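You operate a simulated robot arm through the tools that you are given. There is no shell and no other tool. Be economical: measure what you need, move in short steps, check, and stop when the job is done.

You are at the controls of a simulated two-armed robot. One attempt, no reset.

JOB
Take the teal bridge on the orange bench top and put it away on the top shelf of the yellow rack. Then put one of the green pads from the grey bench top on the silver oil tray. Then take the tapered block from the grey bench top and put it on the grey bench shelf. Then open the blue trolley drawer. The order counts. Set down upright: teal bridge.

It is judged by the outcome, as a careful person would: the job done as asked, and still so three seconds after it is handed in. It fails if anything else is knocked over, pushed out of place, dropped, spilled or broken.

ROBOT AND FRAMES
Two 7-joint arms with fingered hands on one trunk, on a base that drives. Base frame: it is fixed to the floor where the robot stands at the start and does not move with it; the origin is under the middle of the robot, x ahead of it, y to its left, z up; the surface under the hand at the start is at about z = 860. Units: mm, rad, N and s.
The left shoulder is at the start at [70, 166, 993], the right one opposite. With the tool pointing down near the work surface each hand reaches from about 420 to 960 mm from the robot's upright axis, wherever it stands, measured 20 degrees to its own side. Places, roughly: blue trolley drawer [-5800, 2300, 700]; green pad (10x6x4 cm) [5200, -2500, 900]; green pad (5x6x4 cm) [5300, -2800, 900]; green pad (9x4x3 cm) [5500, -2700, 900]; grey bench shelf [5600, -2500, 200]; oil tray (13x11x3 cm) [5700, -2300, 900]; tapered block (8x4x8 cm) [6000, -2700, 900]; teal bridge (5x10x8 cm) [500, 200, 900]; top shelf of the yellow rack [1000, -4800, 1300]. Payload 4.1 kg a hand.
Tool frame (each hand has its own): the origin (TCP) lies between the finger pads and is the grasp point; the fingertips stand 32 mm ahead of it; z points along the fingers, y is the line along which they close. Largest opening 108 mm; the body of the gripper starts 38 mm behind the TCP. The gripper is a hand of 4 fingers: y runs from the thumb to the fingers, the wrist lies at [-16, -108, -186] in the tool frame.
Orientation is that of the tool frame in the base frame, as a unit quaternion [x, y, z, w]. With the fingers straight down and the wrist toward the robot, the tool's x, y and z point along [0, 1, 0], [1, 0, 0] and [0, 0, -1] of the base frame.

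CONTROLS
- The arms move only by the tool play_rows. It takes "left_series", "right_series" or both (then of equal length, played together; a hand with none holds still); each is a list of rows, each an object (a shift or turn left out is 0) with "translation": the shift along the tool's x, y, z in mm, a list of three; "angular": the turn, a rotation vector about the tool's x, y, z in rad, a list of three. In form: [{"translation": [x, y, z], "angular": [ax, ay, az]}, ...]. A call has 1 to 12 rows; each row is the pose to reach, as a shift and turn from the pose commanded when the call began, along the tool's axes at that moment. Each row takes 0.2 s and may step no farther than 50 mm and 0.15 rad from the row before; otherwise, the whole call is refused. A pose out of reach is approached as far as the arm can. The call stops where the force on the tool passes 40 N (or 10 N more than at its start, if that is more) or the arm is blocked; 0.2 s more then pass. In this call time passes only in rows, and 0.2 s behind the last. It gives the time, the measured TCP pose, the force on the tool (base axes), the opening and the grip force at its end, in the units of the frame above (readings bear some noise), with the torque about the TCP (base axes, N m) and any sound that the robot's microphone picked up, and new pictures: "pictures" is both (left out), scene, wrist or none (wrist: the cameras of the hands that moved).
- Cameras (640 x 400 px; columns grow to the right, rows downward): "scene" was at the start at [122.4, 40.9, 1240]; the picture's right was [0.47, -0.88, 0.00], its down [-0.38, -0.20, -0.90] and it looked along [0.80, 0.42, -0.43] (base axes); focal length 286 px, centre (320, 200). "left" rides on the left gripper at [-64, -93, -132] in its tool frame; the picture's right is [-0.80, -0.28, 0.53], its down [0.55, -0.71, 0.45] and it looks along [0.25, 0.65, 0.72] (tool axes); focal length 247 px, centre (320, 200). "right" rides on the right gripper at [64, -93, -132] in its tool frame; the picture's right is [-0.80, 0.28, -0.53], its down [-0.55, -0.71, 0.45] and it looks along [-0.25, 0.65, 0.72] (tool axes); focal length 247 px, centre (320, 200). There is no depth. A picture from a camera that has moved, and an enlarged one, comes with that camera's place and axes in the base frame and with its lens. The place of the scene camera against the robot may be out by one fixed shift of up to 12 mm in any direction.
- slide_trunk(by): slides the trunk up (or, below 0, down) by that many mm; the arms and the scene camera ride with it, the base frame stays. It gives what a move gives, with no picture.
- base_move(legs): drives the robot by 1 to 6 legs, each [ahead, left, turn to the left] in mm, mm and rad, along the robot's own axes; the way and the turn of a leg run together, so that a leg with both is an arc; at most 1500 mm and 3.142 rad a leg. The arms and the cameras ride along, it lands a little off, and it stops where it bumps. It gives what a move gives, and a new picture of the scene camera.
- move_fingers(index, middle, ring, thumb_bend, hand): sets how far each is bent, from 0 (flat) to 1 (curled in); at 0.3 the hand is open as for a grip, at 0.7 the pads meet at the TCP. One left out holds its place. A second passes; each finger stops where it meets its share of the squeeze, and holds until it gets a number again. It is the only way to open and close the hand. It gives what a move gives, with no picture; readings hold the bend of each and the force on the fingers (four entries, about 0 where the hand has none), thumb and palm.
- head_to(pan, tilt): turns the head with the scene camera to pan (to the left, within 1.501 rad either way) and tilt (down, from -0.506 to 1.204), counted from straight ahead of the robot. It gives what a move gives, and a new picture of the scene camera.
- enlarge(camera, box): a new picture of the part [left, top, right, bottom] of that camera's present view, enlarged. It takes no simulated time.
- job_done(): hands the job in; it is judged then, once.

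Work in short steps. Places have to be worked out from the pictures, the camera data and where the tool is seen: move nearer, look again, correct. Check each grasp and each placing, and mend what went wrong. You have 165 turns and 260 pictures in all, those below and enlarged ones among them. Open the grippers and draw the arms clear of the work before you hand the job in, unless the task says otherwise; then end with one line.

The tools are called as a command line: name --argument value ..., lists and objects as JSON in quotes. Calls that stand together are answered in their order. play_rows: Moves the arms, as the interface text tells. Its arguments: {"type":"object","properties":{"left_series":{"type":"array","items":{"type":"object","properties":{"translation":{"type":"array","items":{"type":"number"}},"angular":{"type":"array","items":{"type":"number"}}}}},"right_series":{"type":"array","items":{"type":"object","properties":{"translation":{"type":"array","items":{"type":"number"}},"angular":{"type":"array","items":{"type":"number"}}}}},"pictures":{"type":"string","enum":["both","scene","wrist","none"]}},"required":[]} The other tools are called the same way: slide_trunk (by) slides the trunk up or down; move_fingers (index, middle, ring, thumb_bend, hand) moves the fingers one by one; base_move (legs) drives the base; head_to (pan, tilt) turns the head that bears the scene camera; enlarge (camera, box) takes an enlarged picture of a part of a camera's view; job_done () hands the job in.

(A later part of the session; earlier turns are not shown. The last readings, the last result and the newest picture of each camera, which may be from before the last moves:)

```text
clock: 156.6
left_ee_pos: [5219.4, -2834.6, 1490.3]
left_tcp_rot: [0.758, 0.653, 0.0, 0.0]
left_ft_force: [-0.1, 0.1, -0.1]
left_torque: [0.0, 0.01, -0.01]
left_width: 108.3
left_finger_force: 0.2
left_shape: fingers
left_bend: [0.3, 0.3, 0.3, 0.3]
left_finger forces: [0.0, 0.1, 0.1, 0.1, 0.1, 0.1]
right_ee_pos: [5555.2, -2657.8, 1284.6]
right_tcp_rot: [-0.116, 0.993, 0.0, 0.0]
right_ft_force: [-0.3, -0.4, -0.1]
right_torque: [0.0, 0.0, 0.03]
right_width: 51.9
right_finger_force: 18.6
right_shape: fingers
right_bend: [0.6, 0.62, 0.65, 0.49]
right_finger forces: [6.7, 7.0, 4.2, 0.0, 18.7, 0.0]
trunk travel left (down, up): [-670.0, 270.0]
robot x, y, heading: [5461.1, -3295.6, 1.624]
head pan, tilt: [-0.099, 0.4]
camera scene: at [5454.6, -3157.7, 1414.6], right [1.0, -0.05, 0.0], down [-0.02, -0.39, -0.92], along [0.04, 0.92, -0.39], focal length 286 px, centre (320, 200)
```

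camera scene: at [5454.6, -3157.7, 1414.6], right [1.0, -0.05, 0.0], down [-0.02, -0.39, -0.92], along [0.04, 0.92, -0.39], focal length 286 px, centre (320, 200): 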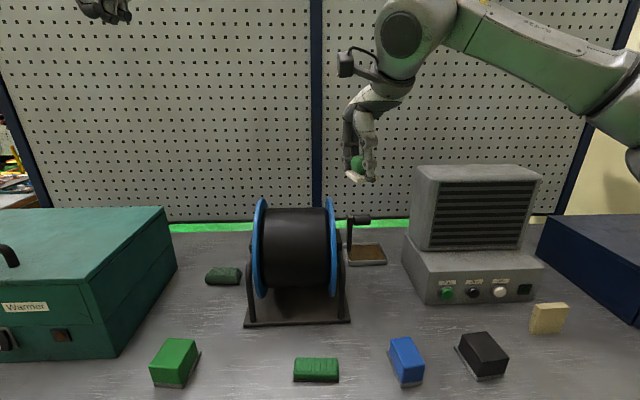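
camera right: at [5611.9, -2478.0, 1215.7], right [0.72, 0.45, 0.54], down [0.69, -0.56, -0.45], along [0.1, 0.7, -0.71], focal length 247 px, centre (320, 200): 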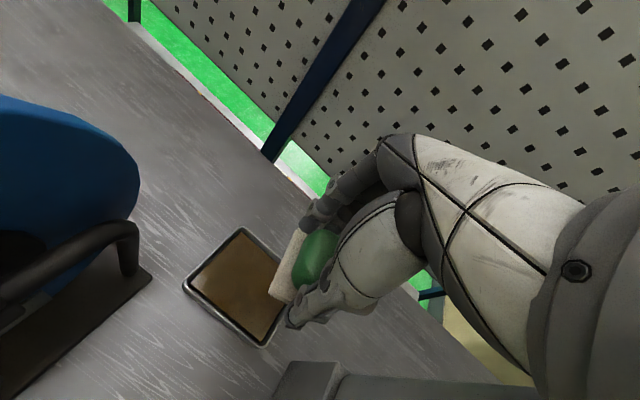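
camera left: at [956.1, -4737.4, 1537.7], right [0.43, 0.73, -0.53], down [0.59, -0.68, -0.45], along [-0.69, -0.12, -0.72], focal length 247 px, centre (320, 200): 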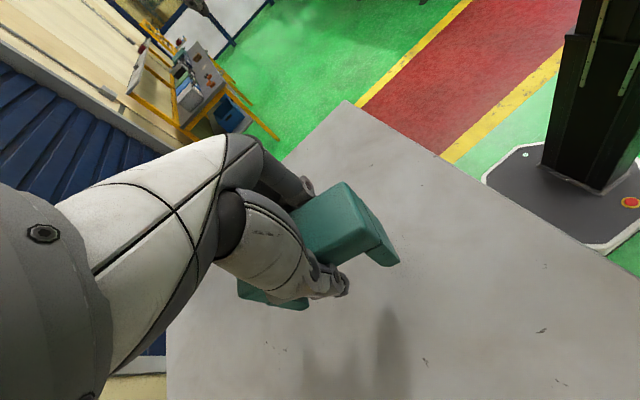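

Advance 70, then extend diagonally over to the tray while lowering to z≈1190.

base_move --legs '[[70, 0, 0]]'

play_rows --right_series '[{"translation": [-26, 33, 15]}, {"translation": [-51, 65, 30]}, {"translation": [-77, 98, 45]}, {"translation": [-102, 130, 60]}, {"translation": [-128, 163, 78]}, {"translation": [-153, 195, 95]}]' --pictures "both"

```text
clock: 157.6
left_ee_pos: [5217.3, -2767.9, 1491.3]
left_tcp_rot: [0.758, 0.652, 0.001, -0.002]
left_ft_force: [-0.1, -0.4, 0.0]
left_torque: [0.04, 0.01, 0.01]
left_width: 108.4
left_finger_force: 0.1
left_shape: fingers
left_bend: [0.3, 0.3, 0.3, 0.3]
left_finger forces: [0.0, 0.1, 0.0, 0.0, 0.0, 0.1]
right_ee_pos: [5554.4, -2590.2, 1285.9]
right_tcp_rot: [-0.115, 0.993, 0.002, 0.001]
right_ft_force: [-1.0, 0.8, -0.8]
right_torque: [0.02, 0.03, -0.01]
right_width: 52.5
right_finger_force: 17.9
right_shape: fingers
right_bend: [0.6, 0.62, 0.65, 0.49]
right_finger forces: [6.7, 7.0, 4.2, 0.0, 18.7, 0.0]
trunk travel left (down, up): [-670.0, 270.0]
robot x, y, heading: [5458.1, -3224.7, 1.625]
head pan, tilt: [-0.099, 0.4]
camera scene: at [5451.8, -3090.0, 1415.0], right [1.0, -0.05, 0.0], down [-0.02, -0.39, -0.92], along [0.05, 0.92, -0.39], focal length 286 px, centre (320, 200)
```

scene: 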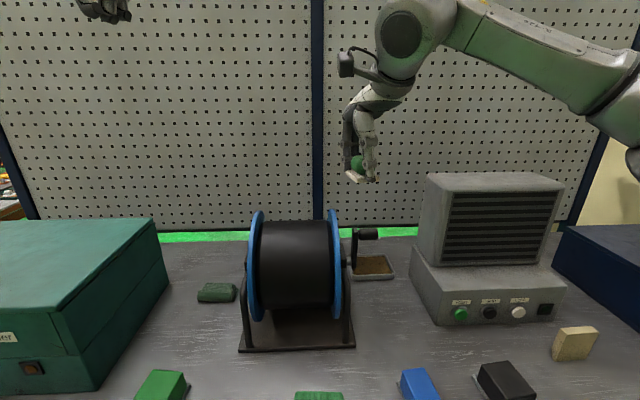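

```text
clock: 159.0
left_ee_pos: [5218.0, -2765.2, 1491.0]
left_tcp_rot: [0.758, 0.653, 0.0, 0.0]
left_ft_force: [0.1, 0.4, 0.2]
left_torque: [-0.03, 0.01, 0.0]
left_width: 108.5
left_finger_force: 0.1
left_shape: fingers
left_bend: [0.3, 0.3, 0.3, 0.3]
left_finger forces: [0.0, 0.1, 0.1, 0.0, 0.1, 0.1]
right_ee_pos: [5640.2, -2399.7, 1208.0]
right_tcp_rot: [-0.115, 0.993, 0.0, -0.001]
right_ft_force: [-0.4, -0.5, -0.9]
right_torque: [0.0, -0.02, -0.01]
right_width: 52.1
right_finger_force: 18.6
right_shape: fingers
right_bend: [0.6, 0.62, 0.65, 0.49]
right_finger forces: [6.8, 7.1, 4.1, 0.0, 18.5, 0.1]
right hand out of reach, approached as far as the arm can: row 6
trunk travel left (down, up): [-670.0, 270.0]
robot x, y, heading: [5460.1, -3227.4, 1.626]
head pan, tilt: [-0.099, 0.4]
camera scene: at [5451.6, -3086.8, 1414.5], right [1.0, -0.05, 0.0], down [-0.02, -0.39, -0.92], along [0.05, 0.92, -0.39], focal length 286 px, centre (320, 200)
camera right: at [5598.9, -2505.6, 1339.3], right [0.71, 0.46, 0.53], down [0.7, -0.56, -0.45], along [0.09, 0.69, -0.72], focal length 247 px, centre (320, 200)
```

scene: 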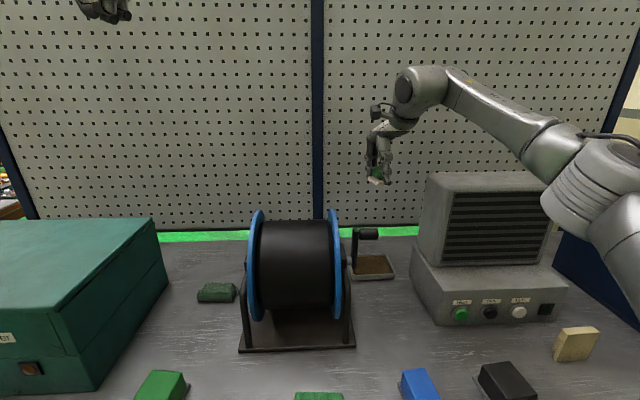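
right: 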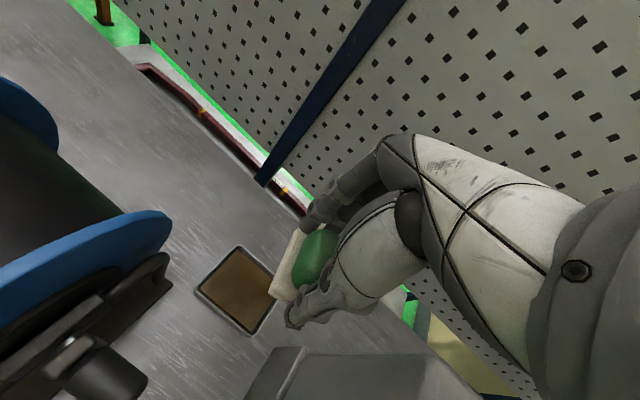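

Just short; drive 45 mm ahead, which brings the hand over the tray.

base_move --legs '[[45, 0, 0]]'

enlarge --camera "right" --box '[0, 0, 640, 400]'

```text
clock: 159.9
left_ee_pos: [5215.4, -2727.1, 1493.7]
left_tcp_rot: [0.758, 0.652, 0.001, -0.002]
left_ft_force: [0.2, -0.3, 0.0]
left_torque: [0.07, -0.03, 0.03]
left_width: 108.5
left_finger_force: 0.1
left_shape: fingers
left_bend: [0.3, 0.3, 0.3, 0.3]
left_finger forces: [0.0, 0.0, 0.0, 0.1, 0.1, 0.1]
right_ee_pos: [5636.9, -2360.8, 1212.9]
right_tcp_rot: [-0.114, 0.993, 0.003, -0.001]
right_ft_force: [0.1, -0.4, 0.1]
right_torque: [0.03, -0.01, -0.02]
right_width: 52.2
right_finger_force: 18.5
right_shape: fingers
right_bend: [0.6, 0.62, 0.65, 0.49]
right_finger forces: [6.7, 7.0, 4.1, 0.0, 18.5, 0.0]
trunk travel left (down, up): [-670.0, 270.0]
robot x, y, heading: [5453.9, -3182.4, 1.624]
head pan, tilt: [-0.099, 0.4]
camera scene: at [5449.6, -3048.7, 1415.3], right [1.0, -0.05, 0.0], down [-0.02, -0.39, -0.92], along [0.05, 0.92, -0.39], focal length 286 px, centre (320, 200)
```

scene: 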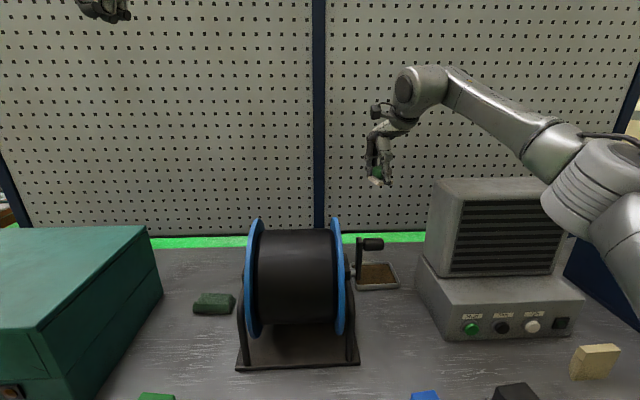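

```text
1.00 times, centred on (320, 200) of right (not enlarged: the box is as wide or as high as the picture)
camera zoom: at [5596.4, -2467.5, 1342.8], right [0.71, 0.46, 0.53], down [0.7, -0.56, -0.45], along [0.09, 0.69, -0.72], focal length 247 px, centre (320, 200)
```

zoom: 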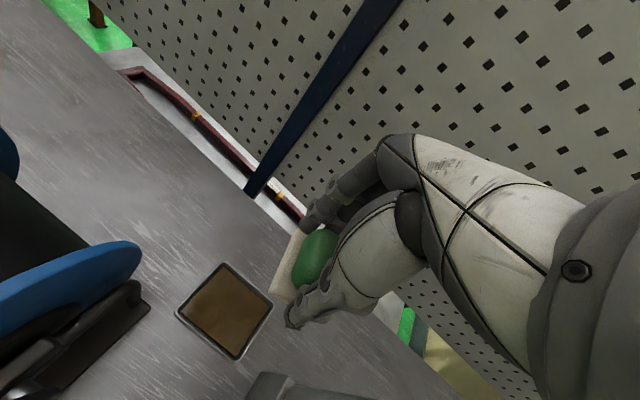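

Check whether the small tilt is transient.

play_rows --right_series '[{"translation": [0, 0, 0]}, {"translation": [0, 0, 0]}, {"translation": [0, 0, 0]}]' --pictures "none"

```text
clock: 160.7
left_ee_pos: [5215.1, -2719.3, 1491.8]
left_tcp_rot: [0.758, 0.652, -0.001, 0.001]
left_ft_force: [-0.4, 0.3, 0.3]
left_torque: [0.0, 0.01, 0.02]
left_width: 108.2
left_finger_force: 0.0
left_shape: fingers
left_bend: [0.3, 0.3, 0.3, 0.3]
left_finger forces: [0.0, 0.0, 0.0, 0.0, 0.1, 0.0]
right_ee_pos: [5636.7, -2355.0, 1207.3]
right_tcp_rot: [-0.115, 0.993, -0.001, 0.0]
right_ft_force: [0.2, 0.3, -1.1]
right_torque: [0.03, 0.02, 0.0]
right_width: 52.2
right_finger_force: 17.9
right_shape: fingers
right_bend: [0.6, 0.62, 0.65, 0.49]
right_finger forces: [6.6, 7.2, 4.2, 0.0, 18.4, 0.0]
trunk travel left (down, up): [-670.0, 270.0]
robot x, y, heading: [5451.4, -3185.0, 1.622]
head pan, tilt: [-0.099, 0.4]
```

Level again. Correct to [5655, -2363] and descend to z≈1110.

play_rows --right_series '[{"translation": [-16, -12, 0]}, {"translation": [-16, -12, 45]}, {"translation": [-16, -12, 95]}, {"translation": [-16, -12, 95]}]' --pictures "both"

```text
clock: 161.7
left_ee_pos: [5216.1, -2722.8, 1491.4]
left_tcp_rot: [0.759, 0.651, 0.0, -0.001]
left_ft_force: [-0.4, -0.2, 0.3]
left_torque: [0.03, 0.02, -0.01]
left_width: 108.4
left_finger_force: 0.1
left_shape: fingers
left_bend: [0.3, 0.3, 0.3, 0.3]
left_finger forces: [0.0, 0.0, 0.0, 0.1, 0.0, 0.1]
right_ee_pos: [5655.7, -2362.6, 1118.1]
right_tcp_rot: [-0.115, 0.993, 0.001, 0.0]
right_ft_force: [0.5, 0.0, -0.6]
right_torque: [0.0, -0.04, 0.01]
right_width: 52.3
right_finger_force: 18.0
right_shape: fingers
right_bend: [0.6, 0.62, 0.65, 0.49]
right_finger forces: [6.6, 6.8, 4.1, 0.0, 18.3, 0.0]
trunk travel left (down, up): [-670.0, 270.0]
robot x, y, heading: [5453.1, -3182.6, 1.622]
head pan, tilt: [-0.099, 0.4]
camera scene: at [5449.4, -3044.4, 1414.6], right [1.0, -0.05, 0.0], down [-0.02, -0.39, -0.92], along [0.05, 0.92, -0.39], focal length 286 px, centre (320, 200)
camera right: at [5615.1, -2468.4, 1247.5], right [0.71, 0.46, 0.53], down [0.7, -0.56, -0.45], along [0.09, 0.69, -0.72], focal length 247 px, centre (320, 200)
```

scene: 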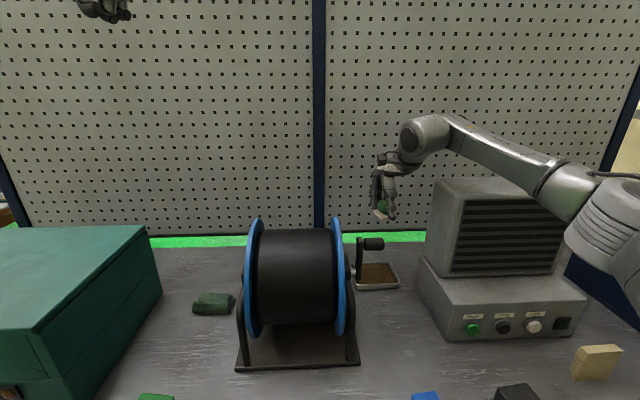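
right: 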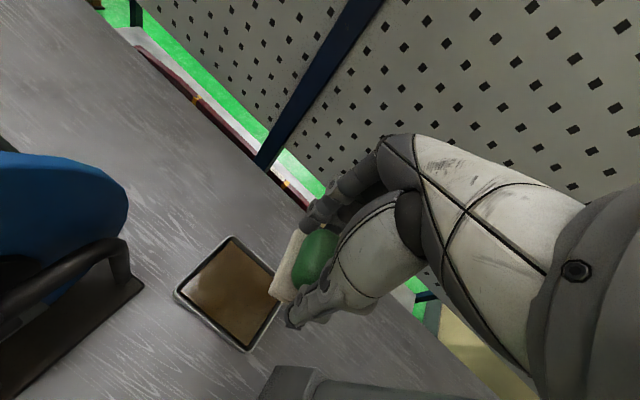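

Clear so far, no tilt. Continue down to z≈1000 and check.

play_rows --right_series '[{"translation": [0, 0, 40]}, {"translation": [0, 0, 80]}, {"translation": [0, 0, 115]}, {"translation": [0, 0, 115]}]' --pictures "both"

```text
clock: 162.9
left_ee_pos: [5209.8, -2732.4, 1490.8]
left_tcp_rot: [0.758, 0.652, 0.004, -0.002]
left_ft_force: [0.3, -1.0, -1.0]
left_torque: [0.02, -0.02, -0.02]
left_width: 108.4
left_finger_force: 0.1
left_shape: fingers
left_bend: [0.3, 0.3, 0.3, 0.3]
left_finger forces: [0.1, 0.1, 0.0, 0.0, 0.1, 0.1]
right_ee_pos: [5652.8, -2360.5, 1045.6]
right_tcp_rot: [-0.114, 0.993, 0.032, -0.003]
right_ft_force: [0.6, -0.2, -0.7]
right_torque: [0.02, 0.03, 0.03]
right_width: 51.9
right_finger_force: 17.8
right_shape: fingers
right_bend: [0.6, 0.62, 0.65, 0.49]
right_finger forces: [6.3, 6.6, 3.9, 0.0, 18.3, 0.0]
trunk travel left (down, up): [-670.0, 270.0]
robot x, y, heading: [5458.5, -3184.0, 1.625]
head pan, tilt: [-0.099, 0.4]
stopped in row 4 (right hand): the arm was blocked; the commanded pose is now the measured one
camera scene: at [5444.7, -3053.9, 1412.8], right [1.0, -0.05, 0.0], down [-0.02, -0.38, -0.92], along [0.05, 0.92, -0.38], focal length 286 px, centre (320, 200)
camera right: at [5613.0, -2474.4, 1169.2], right [0.72, 0.42, 0.55], down [0.69, -0.53, -0.49], along [0.09, 0.73, -0.67], focal length 247 px, centre (320, 200)
```

scene: 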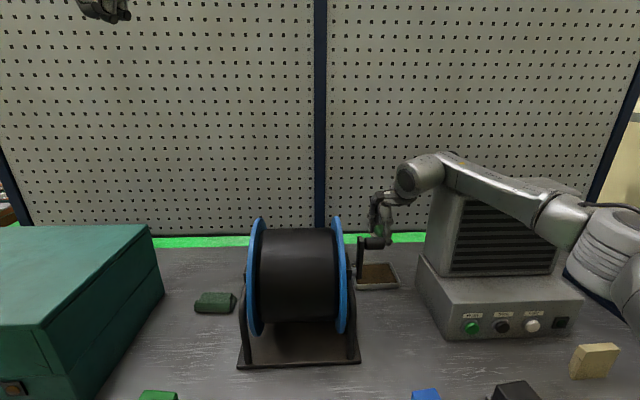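
right: 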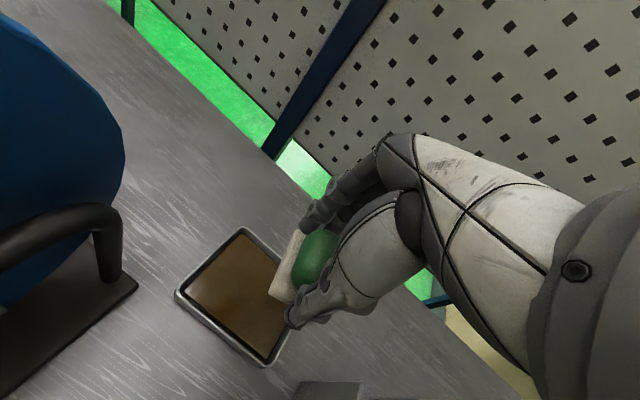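

The forearm meets the unit's top front edge (its top is nearer than I thought: ≈ y -2477, z 1185). Back up; I'll stand further left so that the forearm comes in straight along y through the gap.

play_rows --right_series '[{"translation": [0, 0, -20]}, {"translation": [0, 0, -60]}, {"translation": [0, 0, -105]}, {"translation": [0, 0, -150]}, {"translation": [0, -40, -170]}, {"translation": [0, -80, -170]}]' --pictures "scene"

```text
clock: 164.3
left_ee_pos: [5214.9, -2723.4, 1491.1]
left_tcp_rot: [0.758, 0.653, 0.0, -0.001]
left_ft_force: [0.2, 0.7, 0.2]
left_torque: [0.0, -0.02, 0.02]
left_width: 108.5
left_finger_force: 0.1
left_shape: fingers
left_bend: [0.3, 0.3, 0.3, 0.3]
left_finger forces: [0.0, 0.0, 0.2, 0.0, 0.0, 0.0]
right_ee_pos: [5676.9, -2440.0, 1200.3]
right_tcp_rot: [-0.114, 0.993, 0.023, -0.005]
right_ft_force: [-0.2, 0.9, -0.4]
right_torque: [0.0, -0.01, 0.01]
right_width: 51.9
right_finger_force: 16.8
right_shape: fingers
right_bend: [0.6, 0.63, 0.65, 0.49]
right_finger forces: [5.9, 6.5, 3.9, 0.0, 17.9, 0.0]
trunk travel left (down, up): [-670.0, 270.0]
robot x, y, heading: [5457.6, -3183.1, 1.623]
head pan, tilt: [-0.099, 0.4]
camera scene: at [5451.4, -3044.6, 1414.7], right [1.0, -0.05, 0.0], down [-0.02, -0.39, -0.92], along [0.04, 0.92, -0.39], focal length 286 px, centre (320, 200)
```

scene: 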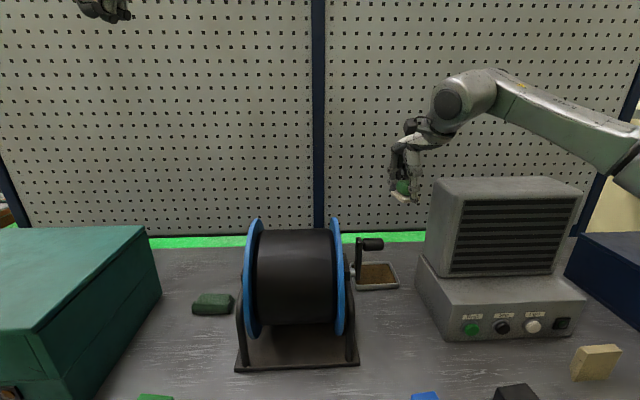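

Unit unmoved. Fix the small tool tilt, raise the trunk 85 for height over the reel, and shift the base 203 left.

play_rows --right_series '[{"translation": [0, 0, 0], "angular": [0.045, 0, 0]}]' --pictures "none"

slide_trunk --by 85

base_move --legs '[[0, 203, 0]]'

```text
clock: 164.7
left_ee_pos: [5215.3, -2719.9, 1491.8]
left_tcp_rot: [0.757, 0.653, 0.001, -0.001]
left_ft_force: [1.1, 0.2, -0.3]
left_torque: [-0.01, -0.01, 0.01]
left_width: 108.4
left_finger_force: 0.0
left_shape: fingers
left_bend: [0.3, 0.3, 0.3, 0.3]
left_finger forces: [0.0, 0.1, 0.0, 0.1, 0.0, 0.0]
right_ee_pos: [5676.4, -2438.5, 1198.5]
right_tcp_rot: [-0.112, 0.994, 0.0, -0.002]
right_ft_force: [0.6, -0.3, -0.5]
right_torque: [0.02, 0.01, 0.01]
right_width: 51.6
right_finger_force: 17.2
right_shape: fingers
right_bend: [0.61, 0.63, 0.65, 0.49]
right_finger forces: [5.8, 6.6, 3.9, 0.0, 17.8, 0.1]
trunk travel left (down, up): [-670.0, 270.0]
robot x, y, heading: [5455.6, -3184.5, 1.62]
head pan, tilt: [-0.099, 0.4]
```

```text
clock: 165.9
left_ee_pos: [5215.7, -2721.5, 1575.4]
left_tcp_rot: [0.758, 0.652, -0.001, -0.001]
left_ft_force: [-0.3, -0.4, 1.2]
left_torque: [0.0, -0.02, 0.02]
left_width: 108.3
left_finger_force: 0.1
left_shape: fingers
left_bend: [0.3, 0.3, 0.3, 0.3]
left_finger forces: [0.0, 0.0, 0.0, 0.0, 0.0, 0.1]
right_ee_pos: [5677.4, -2438.0, 1283.2]
right_tcp_rot: [-0.114, 0.993, 0.0, -0.001]
right_ft_force: [-0.3, -0.2, -0.2]
right_torque: [0.02, 0.02, -0.02]
right_width: 51.3
right_finger_force: 17.0
right_shape: fingers
right_bend: [0.61, 0.63, 0.65, 0.49]
right_finger forces: [5.9, 6.4, 3.9, 0.1, 17.7, 0.0]
trunk travel left (down, up): [-755.0, 185.0]
robot x, y, heading: [5456.4, -3184.0, 1.621]
head pan, tilt: [-0.099, 0.4]
```

```text
clock: 167.5
left_ee_pos: [5014.6, -2731.7, 1577.4]
left_tcp_rot: [0.756, 0.654, -0.001, -0.002]
left_ft_force: [-0.5, -0.9, 0.3]
left_torque: [-0.04, 0.0, 0.02]
left_width: 108.5
left_finger_force: 0.0
left_shape: fingers
left_bend: [0.3, 0.3, 0.3, 0.3]
left_finger forces: [0.0, 0.0, 0.0, 0.0, 0.0, 0.0]
right_ee_pos: [5473.3, -2447.8, 1283.3]
right_tcp_rot: [-0.115, 0.993, 0.0, -0.003]
right_ft_force: [1.4, 0.4, 0.2]
right_torque: [0.0, 0.03, 0.04]
right_width: 51.7
right_finger_force: 17.4
right_shape: fingers
right_bend: [0.61, 0.63, 0.65, 0.49]
right_finger forces: [5.7, 6.4, 3.9, 0.0, 17.8, 0.1]
trunk travel left (down, up): [-755.0, 185.0]
robot x, y, heading: [5254.9, -3196.6, 1.622]
head pan, tilt: [-0.099, 0.4]
camera scene: at [5250.5, -3052.8, 1499.4], right [1.0, -0.04, 0.0], down [-0.02, -0.39, -0.92], along [0.04, 0.92, -0.39], focal length 286 px, centre (320, 200)
```

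scene: 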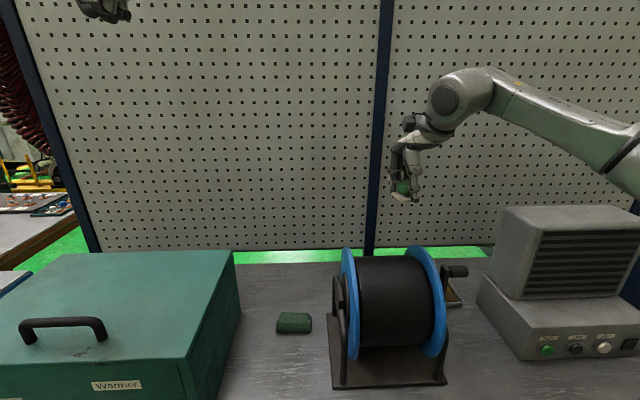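

Now extend right and forward to above the tray, lowering to z≈1215.

play_rows --right_series '[{"translation": [-40, 8, 12]}, {"translation": [-80, 16, 24]}, {"translation": [-120, 24, 36]}, {"translation": [-160, 33, 50]}, {"translation": [-197, 41, 68]}]' --pictures "both"

```text
clock: 168.7
left_ee_pos: [5013.7, -2731.5, 1576.8]
left_tcp_rot: [0.757, 0.654, 0.0, 0.0]
left_ft_force: [0.1, 0.8, 0.8]
left_torque: [-0.03, 0.01, 0.04]
left_width: 108.7
left_finger_force: 0.1
left_shape: fingers
left_bend: [0.3, 0.3, 0.3, 0.3]
left_finger forces: [0.0, 0.0, 0.0, 0.0, 0.0, 0.0]
right_ee_pos: [5536.1, -2415.7, 1260.3]
right_tcp_rot: [-0.115, 0.993, 0.0, -0.001]
right_ft_force: [0.0, 0.2, -1.2]
right_torque: [-0.01, 0.01, 0.02]
right_width: 51.7
right_finger_force: 16.9
right_shape: fingers
right_bend: [0.61, 0.63, 0.65, 0.49]
right_finger forces: [5.8, 6.4, 3.9, 0.1, 17.8, 0.0]
right hand out of reach, approached as far as the arm can: row 2, 3, 4, 5
trunk travel left (down, up): [-755.0, 185.0]
robot x, y, heading: [5253.4, -3196.4, 1.625]
head pan, tilt: [-0.099, 0.4]
camera scene: at [5249.0, -3052.5, 1499.4], right [1.0, -0.04, 0.0], down [-0.02, -0.39, -0.92], along [0.04, 0.92, -0.39], focal length 286 px, centre (320, 200)
camera right: at [5496.5, -2522.6, 1391.3], right [0.71, 0.46, 0.53], down [0.69, -0.56, -0.45], along [0.09, 0.69, -0.72], focal length 247 px, centre (320, 200)
```

scene: 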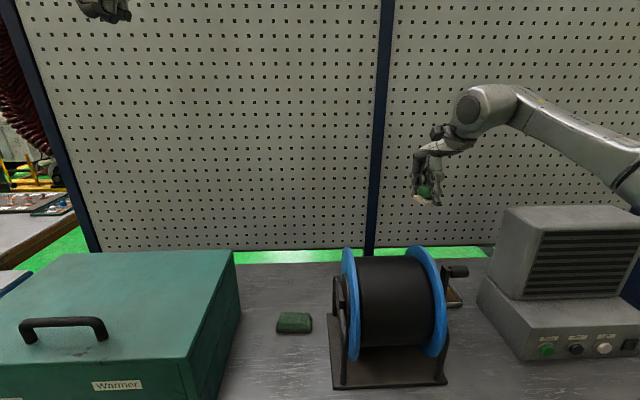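
right: 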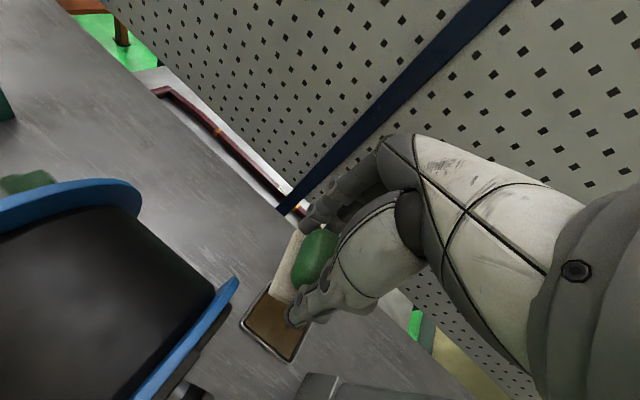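

The limit is wrist flexion when the hand is above the shoulder. Raise the trunk to its top (+185) so the arm comes from above (elbow higher, forearm nearly along y), and move the base right 77 / ahead 40.

slide_trunk --by 185

base_move --legs '[[40, -77, 0]]'

play_rows --right_series '[{"translation": [0, 0, 40]}, {"translation": [0, 0, 80]}, {"translation": [0, 0, 120]}, {"translation": [0, 0, 160]}, {"translation": [0, 0, 200]}]' --pictures "both"

```text
clock: 170.8
left_ee_pos: [5011.8, -2732.5, 1761.0]
left_tcp_rot: [0.757, 0.654, -0.001, -0.001]
left_ft_force: [0.5, -0.6, 0.8]
left_torque: [-0.02, 0.02, -0.01]
left_width: 108.6
left_finger_force: 0.1
left_shape: fingers
left_bend: [0.3, 0.3, 0.3, 0.3]
left_finger forces: [0.0, 0.0, 0.0, 0.1, 0.0, 0.0]
right_ee_pos: [5536.3, -2416.7, 1447.0]
right_tcp_rot: [-0.115, 0.993, 0.0, -0.002]
right_ft_force: [-0.3, -0.6, 0.1]
right_torque: [0.0, -0.01, 0.0]
right_width: 51.6
right_finger_force: 16.6
right_shape: fingers
right_bend: [0.61, 0.63, 0.65, 0.49]
right_finger forces: [5.7, 6.3, 3.9, 0.1, 17.7, 0.1]
trunk travel left (down, up): [-940.0, 0.0]
robot x, y, heading: [5258.1, -3193.1, 1.625]
head pan, tilt: [-0.099, 0.4]
```

```text
clock: 171.8
left_ee_pos: [5075.9, -2694.5, 1761.7]
left_tcp_rot: [0.756, 0.655, 0.005, 0.0]
left_ft_force: [-0.5, 0.0, -0.2]
left_torque: [0.04, -0.07, 0.04]
left_width: 108.6
left_finger_force: 0.1
left_shape: fingers
left_bend: [0.3, 0.3, 0.3, 0.3]
left_finger forces: [0.0, 0.0, 0.1, 0.0, 0.0, 0.0]
right_ee_pos: [5598.5, -2378.9, 1451.2]
right_tcp_rot: [-0.117, 0.993, 0.002, 0.001]
right_ft_force: [-0.9, 0.0, 0.4]
right_torque: [0.03, -0.1, 0.0]
right_width: 51.4
right_finger_force: 16.9
right_shape: fingers
right_bend: [0.61, 0.63, 0.65, 0.49]
right_finger forces: [5.8, 6.4, 3.9, 0.0, 17.8, 0.0]
trunk travel left (down, up): [-940.0, 0.0]
robot x, y, heading: [5331.7, -3149.7, 1.627]
head pan, tilt: [-0.099, 0.4]
camera scene: at [5311.7, -3014.7, 1685.2], right [1.0, -0.04, 0.01], down [-0.01, -0.39, -0.92], along [0.04, 0.92, -0.39], focal length 286 px, centre (320, 200)
```

scene: 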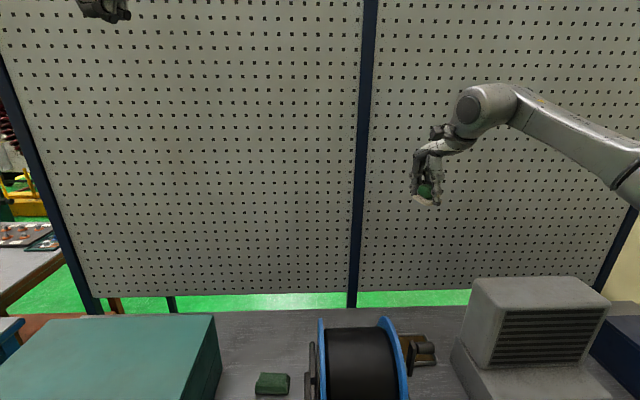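

```text
clock: 173.1
left_ee_pos: [5085.7, -2687.8, 1760.4]
left_tcp_rot: [0.756, 0.655, 0.001, -0.001]
left_ft_force: [0.1, -0.3, 0.8]
left_torque: [-0.04, 0.01, 0.02]
left_width: 108.5
left_finger_force: 0.0
left_shape: fingers
left_bend: [0.3, 0.3, 0.3, 0.3]
left_finger forces: [0.1, 0.0, 0.0, 0.0, 0.0, 0.0]
right_ee_pos: [5608.3, -2373.7, 1246.1]
right_tcp_rot: [-0.117, 0.993, 0.0, -0.002]
right_ft_force: [1.1, -0.5, -0.5]
right_torque: [0.01, -0.01, 0.01]
right_width: 48.3
right_finger_force: 16.3
right_shape: fingers
right_bend: [0.61, 0.63, 0.69, 0.5]
right_finger forces: [7.5, 10.1, 2.3, 0.0, 12.4, 0.0]
trunk travel left (down, up): [-940.0, 0.0]
robot x, y, heading: [5329.8, -3145.1, 1.621]
head pan, tilt: [-0.099, 0.4]
camera scene: at [5322.3, -3007.7, 1684.5], right [1.0, -0.04, 0.0], down [-0.02, -0.39, -0.92], along [0.04, 0.92, -0.39], focal length 286 px, centre (320, 200)
camera right: at [5568.3, -2478.9, 1376.7], right [0.71, 0.46, 0.53], down [0.7, -0.56, -0.45], along [0.09, 0.69, -0.72], focal length 247 px, centre (320, 200)
```

scene: 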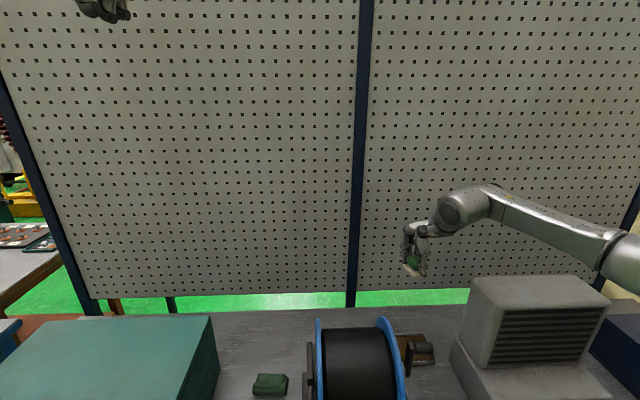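
right: 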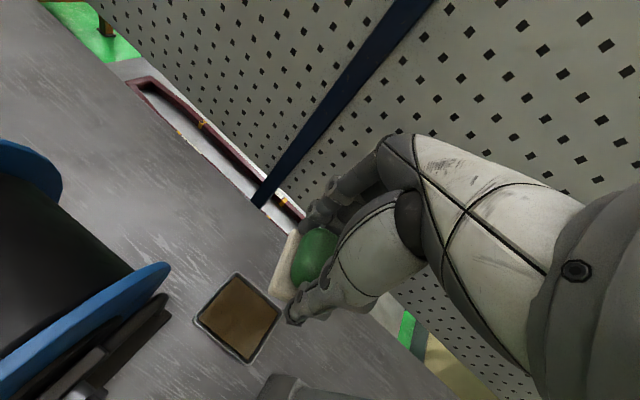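

The grip readings shifted (width 48, thumb 12 N) — the pad may be slipping. Look closely.

enlarge --camera "right" --box '[240, 200, 400, 340]'

enlarge --camera "scene" --box '[380, 180, 540, 300]'

```text
2.86 times, centred on (320, 270) of right
camera zoom: at [5568.3, -2478.9, 1376.7], right [0.71, 0.46, 0.53], down [0.7, -0.56, -0.45], along [0.09, 0.69, -0.72], focal length 706 px, centre (320, 0)
```

zoom: 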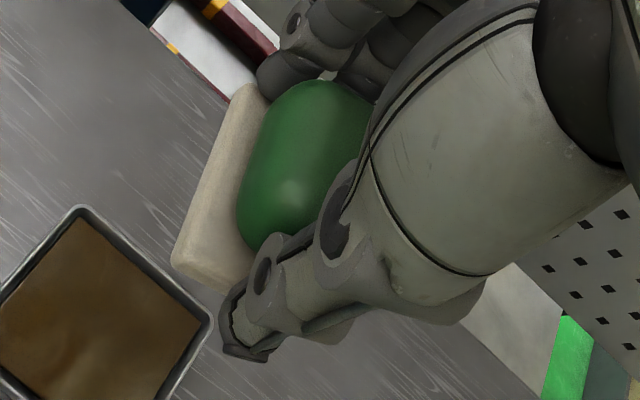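

```text
3.33 times, centred on (460, 240) of scene
camera zoom: at [5322.3, -3007.7, 1684.5], right [1.0, -0.04, 0.0], down [-0.02, -0.39, -0.92], along [0.04, 0.92, -0.39], focal length 953 px, centre (-147, 67)
```

zoom: 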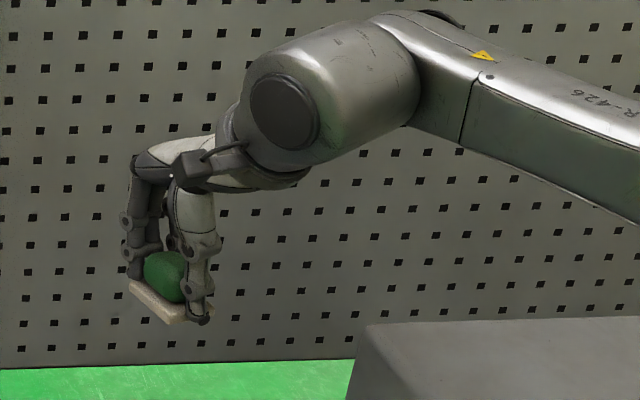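

Still held but loosening; re-squeeze, then move to the tray centre.

move_fingers --hand "right" --index 0.75 --middle 0.75 --ring 0.75 --thumb_bend 0.75

enlarge --camera "right" --box '[240, 200, 400, 340]'

```text
clock: 174.1
left_ee_pos: [5085.2, -2686.9, 1760.7]
left_tcp_rot: [0.756, 0.654, 0.0, 0.0]
left_ft_force: [-0.8, 0.9, 0.8]
left_torque: [-0.01, -0.01, 0.02]
left_width: 108.7
left_finger_force: 0.1
left_shape: fingers
left_bend: [0.3, 0.3, 0.3, 0.3]
left_finger forces: [0.1, 0.0, 0.0, 0.1, 0.0, 0.0]
right_ee_pos: [5608.2, -2372.0, 1246.4]
right_tcp_rot: [-0.116, 0.993, 0.0, -0.001]
right_ft_force: [-0.6, 0.5, -1.4]
right_torque: [0.01, 0.0, 0.01]
right_width: 47.6
right_finger_force: 18.7
right_shape: fingers
right_bend: [0.66, 0.63, 0.75, 0.48]
right_finger forces: [8.3, 11.2, 2.5, 0.0, 15.8, 0.1]
trunk travel left (down, up): [-940.0, 0.0]
robot x, y, heading: [5331.4, -3149.9, 1.627]
head pan, tilt: [-0.099, 0.4]
```

```text
2.86 times, centred on (320, 270) of right
camera zoom: at [5568.6, -2479.0, 1376.8], right [0.71, 0.46, 0.53], down [0.7, -0.56, -0.45], along [0.09, 0.69, -0.72], focal length 706 px, centre (320, 0)
```

zoom: 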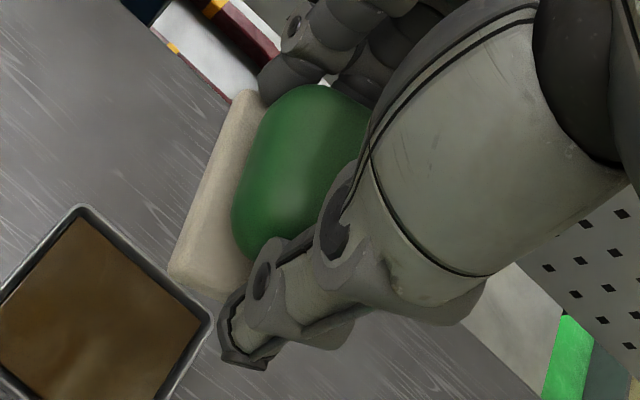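

Held. Move to the tray centre and descend to z≈1110.

play_rows --right_series '[{"translation": [-24, -1, 15]}, {"translation": [-48, -2, 30]}, {"translation": [-48, -2, 65]}, {"translation": [-48, -2, 100]}, {"translation": [-48, -2, 132]}]' --pictures "both"

```text
clock: 175.2
left_ee_pos: [5087.1, -2687.1, 1761.8]
left_tcp_rot: [0.756, 0.655, -0.001, 0.0]
left_ft_force: [-1.1, -0.6, 0.7]
left_torque: [0.04, 0.04, -0.01]
left_width: 108.6
left_finger_force: 0.2
left_shape: fingers
left_bend: [0.3, 0.3, 0.3, 0.3]
left_finger forces: [0.0, 0.0, 0.0, 0.0, 0.1, 0.0]
right_ee_pos: [5651.2, -2367.5, 1189.3]
right_tcp_rot: [-0.114, 0.994, 0.0, -0.002]
right_ft_force: [0.4, 0.2, 0.2]
right_torque: [0.02, 0.03, 0.0]
right_width: 48.2
right_finger_force: 17.9
right_shape: fingers
right_bend: [0.66, 0.63, 0.75, 0.48]
right_finger forces: [8.3, 10.0, 2.0, 0.1, 15.7, 0.0]
right hand out of reach, approached as far as the arm can: row 2, 3, 4, 5
trunk travel left (down, up): [-940.0, 0.0]
robot x, y, heading: [5329.8, -3151.8, 1.632]
head pan, tilt: [-0.099, 0.4]
camera scene: at [5323.6, -3007.6, 1684.4], right [1.0, -0.04, 0.0], down [-0.02, -0.39, -0.92], along [0.04, 0.92, -0.39], focal length 286 px, centre (320, 200)
camera right: at [5610.9, -2472.5, 1319.8], right [0.71, 0.46, 0.53], down [0.69, -0.56, -0.45], along [0.09, 0.69, -0.72], focal length 247 px, centre (320, 200)
```

scene: 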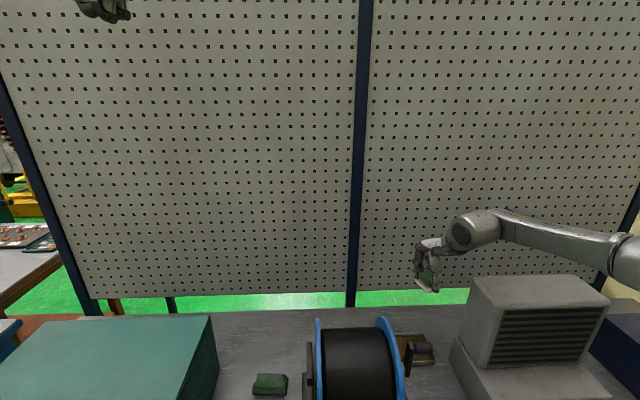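
right: 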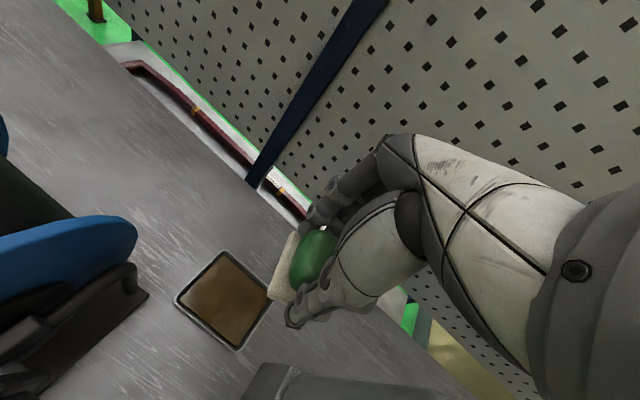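

Yaw is what limits reach here; reduce the hand yaw by 0.13 and shift to x=5664, then descend in steps.

play_rows --right_series '[{"translation": [0, 0, 0], "angular": [0, 0, 0.13]}, {"translation": [-13, 1, 5], "angular": [0, 0, 0.13]}, {"translation": [-13, 1, 35], "angular": [0, 0, 0.13]}, {"translation": [-13, 1, 70], "angular": [0, 0, 0.13]}]' --pictures "none"

```text
clock: 176.2
left_ee_pos: [5086.0, -2685.6, 1760.9]
left_tcp_rot: [0.756, 0.655, -0.001, 0.0]
left_ft_force: [-0.6, -0.3, 0.0]
left_torque: [-0.03, 0.0, 0.02]
left_width: 108.7
left_finger_force: 0.0
left_shape: fingers
left_bend: [0.3, 0.3, 0.3, 0.3]
left_finger forces: [0.0, 0.0, 0.0, 0.0, 0.1, 0.0]
right_ee_pos: [5657.4, -2354.1, 1119.9]
right_tcp_rot: [-0.051, 0.999, 0.0, -0.002]
right_ft_force: [-0.3, 0.2, -1.0]
right_torque: [-0.03, -0.02, 0.0]
right_width: 47.9
right_finger_force: 17.5
right_shape: fingers
right_bend: [0.66, 0.63, 0.75, 0.48]
right_finger forces: [8.2, 9.7, 1.9, 0.0, 15.5, 0.0]
trunk travel left (down, up): [-940.0, 0.0]
robot x, y, heading: [5330.9, -3145.8, 1.63]
head pan, tilt: [-0.099, 0.4]
```

In reach now. Adjust and go down to z≈1030, checking tilt and the view.

head_to --pan -0.4 --tilt 0.75

play_rows --right_series '[{"translation": [-5, -9, 0]}, {"translation": [-5, -9, 30]}, {"translation": [-5, -9, 60]}, {"translation": [-5, -9, 90]}]' --pictures "both"

```text
clock: 177.1
left_ee_pos: [5085.4, -2688.0, 1761.8]
left_tcp_rot: [0.756, 0.655, 0.0, 0.0]
left_ft_force: [-0.2, -0.1, 0.5]
left_torque: [0.0, -0.02, 0.01]
left_width: 108.6
left_finger_force: 0.0
left_shape: fingers
left_bend: [0.3, 0.3, 0.3, 0.3]
left_finger forces: [0.0, 0.1, 0.1, 0.0, 0.0, 0.0]
right_ee_pos: [5657.1, -2354.5, 1120.2]
right_tcp_rot: [-0.052, 0.999, 0.0, -0.002]
right_ft_force: [0.3, -0.2, -0.9]
right_torque: [0.04, -0.01, 0.0]
right_width: 48.0
right_finger_force: 17.3
right_shape: fingers
right_bend: [0.66, 0.63, 0.75, 0.48]
right_finger forces: [8.2, 9.8, 1.9, 0.0, 15.7, 0.0]
trunk travel left (down, up): [-940.0, 0.0]
robot x, y, heading: [5332.5, -3147.4, 1.626]
head pan, tilt: [-0.4, 0.75]
camera scene: at [5346.3, -3022.5, 1653.4], right [0.94, -0.34, 0.0], down [-0.23, -0.64, -0.73], along [0.25, 0.69, -0.68], focal length 286 px, centre (320, 200)
```

scene: 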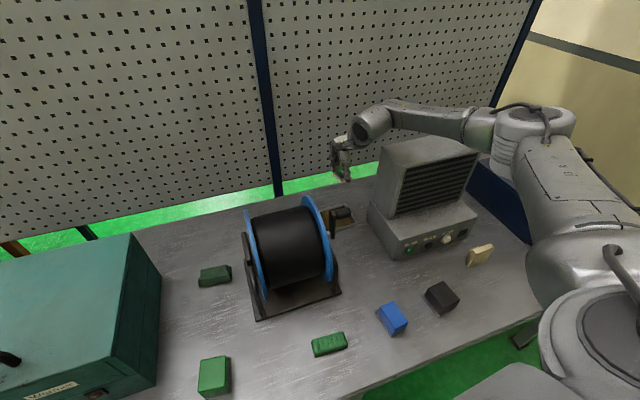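

```text
clock: 178.1
left_ee_pos: [5085.6, -2688.8, 1761.3]
left_tcp_rot: [0.755, 0.655, 0.0, -0.001]
left_ft_force: [0.2, 0.8, 0.0]
left_torque: [0.06, -0.01, -0.01]
left_width: 108.6
left_finger_force: 0.2
left_shape: fingers
left_bend: [0.3, 0.3, 0.3, 0.3]
left_finger forces: [0.1, 0.0, 0.0, 0.0, 0.0, 0.0]
right_ee_pos: [5664.9, -2361.6, 1029.1]
right_tcp_rot: [-0.051, 0.999, 0.001, -0.002]
right_ft_force: [0.1, -0.3, -0.8]
right_torque: [0.04, 0.02, -0.01]
right_width: 47.5
right_finger_force: 17.7
right_shape: fingers
right_bend: [0.66, 0.63, 0.75, 0.48]
right_finger forces: [8.3, 9.5, 1.9, 0.0, 15.6, 0.0]
trunk travel left (down, up): [-940.0, 0.0]
robot x, y, heading: [5329.9, -3146.5, 1.63]
head pan, tilt: [-0.4, 0.75]
camera scene: at [5346.2, -3022.8, 1653.5], right [0.94, -0.34, 0.0], down [-0.23, -0.64, -0.73], along [0.25, 0.69, -0.68], focal length 286 px, centre (320, 200)
camera right: at [5611.5, -2461.8, 1159.5], right [0.77, 0.36, 0.53], down [0.62, -0.64, -0.45], along [0.18, 0.67, -0.72], focal length 247 px, centre (320, 200)
```

scene: 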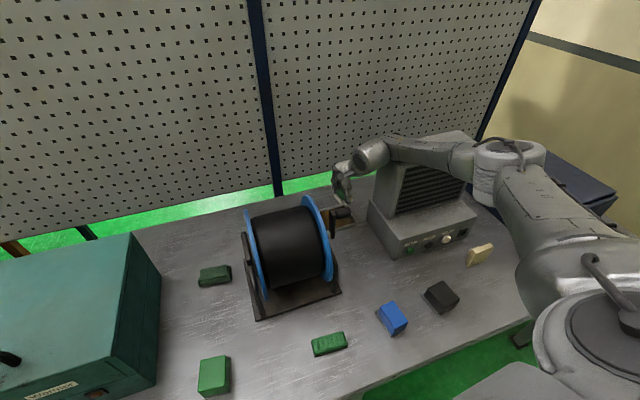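
right: 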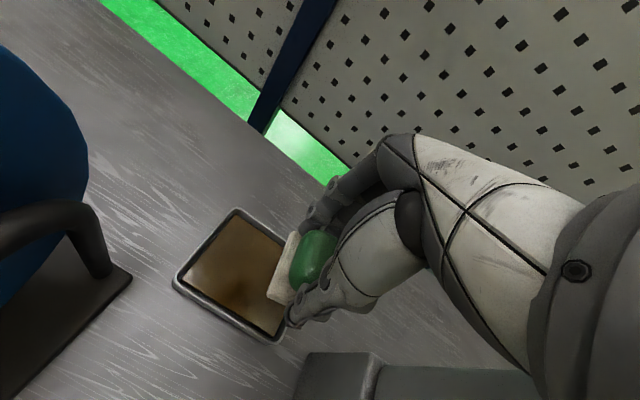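

Past the earlier blocking height with no tilt. Inspect the gap closely.

enlarge --camera "scene" --box '[290, 110, 530, 270]'

```text
2.50 times, centred on (410, 190) of scene
camera zoom: at [5346.2, -3022.8, 1653.5], right [0.94, -0.34, 0.0], down [-0.23, -0.64, -0.73], along [0.25, 0.69, -0.68], focal length 715 px, centre (95, 225)
```

zoom: 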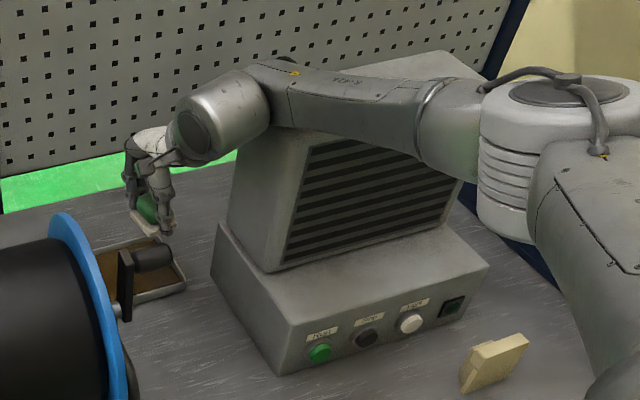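

Shift slightly away from the unit (-7, -11 mm) and descend in small steps with stop on contact.

play_rows --right_series '[{"translation": [8, -10, 0]}, {"translation": [8, -10, 20]}, {"translation": [8, -10, 40]}, {"translation": [8, -10, 40]}]' --pictures "none"

enlarge --camera "scene" --box '[290, 110, 530, 270]'

```text
clock: 179.1
left_ee_pos: [5063.6, -2701.1, 1763.1]
left_tcp_rot: [0.755, 0.656, 0.007, 0.0]
left_ft_force: [0.7, 0.4, -0.2]
left_torque: [0.03, 0.03, 0.02]
left_width: 108.7
left_finger_force: 0.1
left_shape: fingers
left_bend: [0.3, 0.3, 0.3, 0.3]
left_finger forces: [0.0, 0.0, 0.0, 0.0, 0.1, 0.0]
right_ee_pos: [5639.2, -2377.6, 997.8]
right_tcp_rot: [-0.057, 0.998, 0.006, 0.002]
right_ft_force: [-0.8, 0.0, -0.4]
right_torque: [0.0, -0.01, 0.0]
right_width: 47.9
right_finger_force: 17.2
right_shape: fingers
right_bend: [0.66, 0.63, 0.75, 0.48]
right_finger forces: [8.2, 9.1, 1.7, 0.0, 15.5, 0.1]
trunk travel left (down, up): [-940.0, 0.0]
robot x, y, heading: [5331.6, -3148.9, 1.629]
head pan, tilt: [-0.4, 0.75]
```

```text
2.50 times, centred on (410, 190) of scene
camera zoom: at [5327.3, -3034.3, 1654.7], right [0.94, -0.33, 0.01], down [-0.22, -0.64, -0.74], along [0.25, 0.69, -0.67], focal length 715 px, centre (95, 225)
```

zoom: 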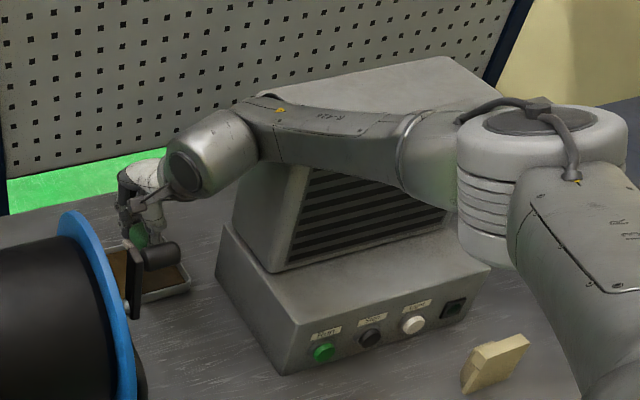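

The forearm touches the unit again: lift at once. I'll pitch the fingers forward by ~0.35 rad (wrist lower and back towards me), which takes the forearm away from the unit.

play_rows --right_series '[{"translation": [0, 0, -35]}, {"translation": [0, 0, -80]}, {"translation": [0, 0, -120]}]' --pictures "none"

play_rows --right_series '[{"translation": [0, 0, 0], "angular": [-0.1, 0, 0]}, {"translation": [0, 0, 0], "angular": [-0.2, 0, 0]}, {"translation": [0, 0, 0], "angular": [-0.3, 0, 0]}, {"translation": [0, 0, 0], "angular": [-0.36, 0, 0]}]' --pictures "both"

```text
clock: 179.9
left_ee_pos: [5075.2, -2691.9, 1761.5]
left_tcp_rot: [0.755, 0.656, 0.004, 0.0]
left_ft_force: [-1.1, 1.1, 0.2]
left_torque: [0.05, -0.06, 0.04]
left_width: 108.7
left_finger_force: 0.0
left_shape: fingers
left_bend: [0.3, 0.3, 0.3, 0.3]
left_finger forces: [0.0, 0.1, 0.0, 0.0, 0.0, 0.0]
right_ee_pos: [5649.7, -2377.5, 1111.2]
right_tcp_rot: [-0.052, 0.999, 0.001, 0.001]
right_ft_force: [-0.9, -0.8, 0.2]
right_torque: [0.01, -0.06, -0.01]
right_width: 47.8
right_finger_force: 16.7
right_shape: fingers
right_bend: [0.67, 0.63, 0.75, 0.48]
right_finger forces: [8.2, 8.8, 1.7, 0.1, 15.3, 0.0]
trunk travel left (down, up): [-940.0, 0.0]
robot x, y, heading: [5331.2, -3146.2, 1.631]
head pan, tilt: [-0.4, 0.75]
```

```text
clock: 180.9
left_ee_pos: [5089.0, -2686.7, 1761.3]
left_tcp_rot: [0.756, 0.655, 0.0, 0.0]
left_ft_force: [-0.7, 0.7, 0.2]
left_torque: [-0.05, -0.01, 0.04]
left_width: 108.5
left_finger_force: 0.0
left_shape: fingers
left_bend: [0.3, 0.3, 0.3, 0.3]
left_finger forces: [0.0, 0.0, 0.0, 0.0, 0.0, 0.0]
right_ee_pos: [5657.9, -2374.1, 1105.5]
right_tcp_rot: [-0.051, 0.982, 0.18, -0.012]
right_ft_force: [-0.5, 0.4, -0.7]
right_torque: [-0.01, 0.01, 0.01]
right_width: 47.6
right_finger_force: 16.7
right_shape: fingers
right_bend: [0.67, 0.63, 0.75, 0.48]
right_finger forces: [8.1, 8.1, 1.5, 0.1, 15.6, 0.0]
trunk travel left (down, up): [-940.0, 0.0]
robot x, y, heading: [5331.9, -3144.5, 1.622]
head pan, tilt: [-0.4, 0.75]
camera scene: at [5349.4, -3021.6, 1653.3], right [0.94, -0.34, 0.0], down [-0.23, -0.64, -0.73], along [0.24, 0.69, -0.68], focal length 286 px, centre (320, 200)
camera right: at [5608.8, -2514.1, 1196.1], right [0.79, 0.16, 0.59], down [0.59, -0.44, -0.67], along [0.16, 0.88, -0.44], focal length 247 px, centre (320, 200)
```

scene: 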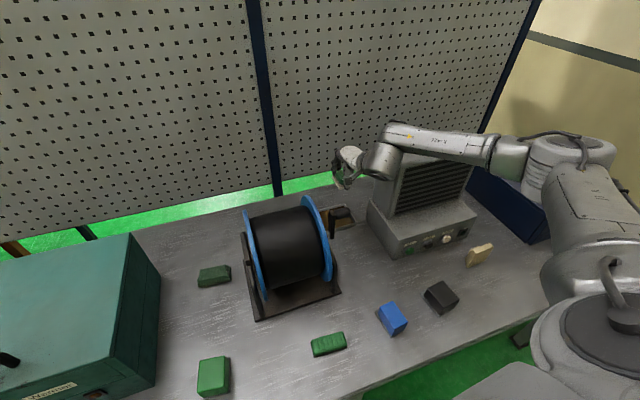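
right: 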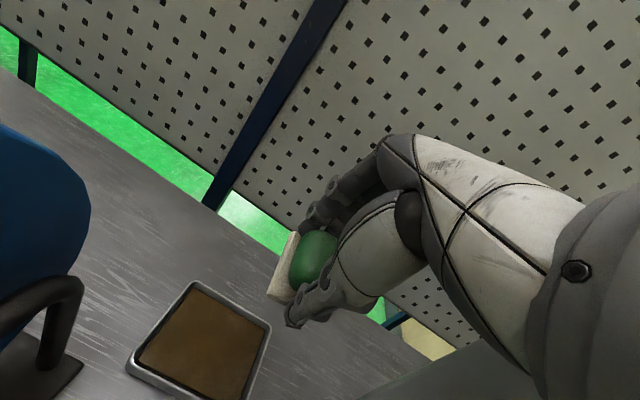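

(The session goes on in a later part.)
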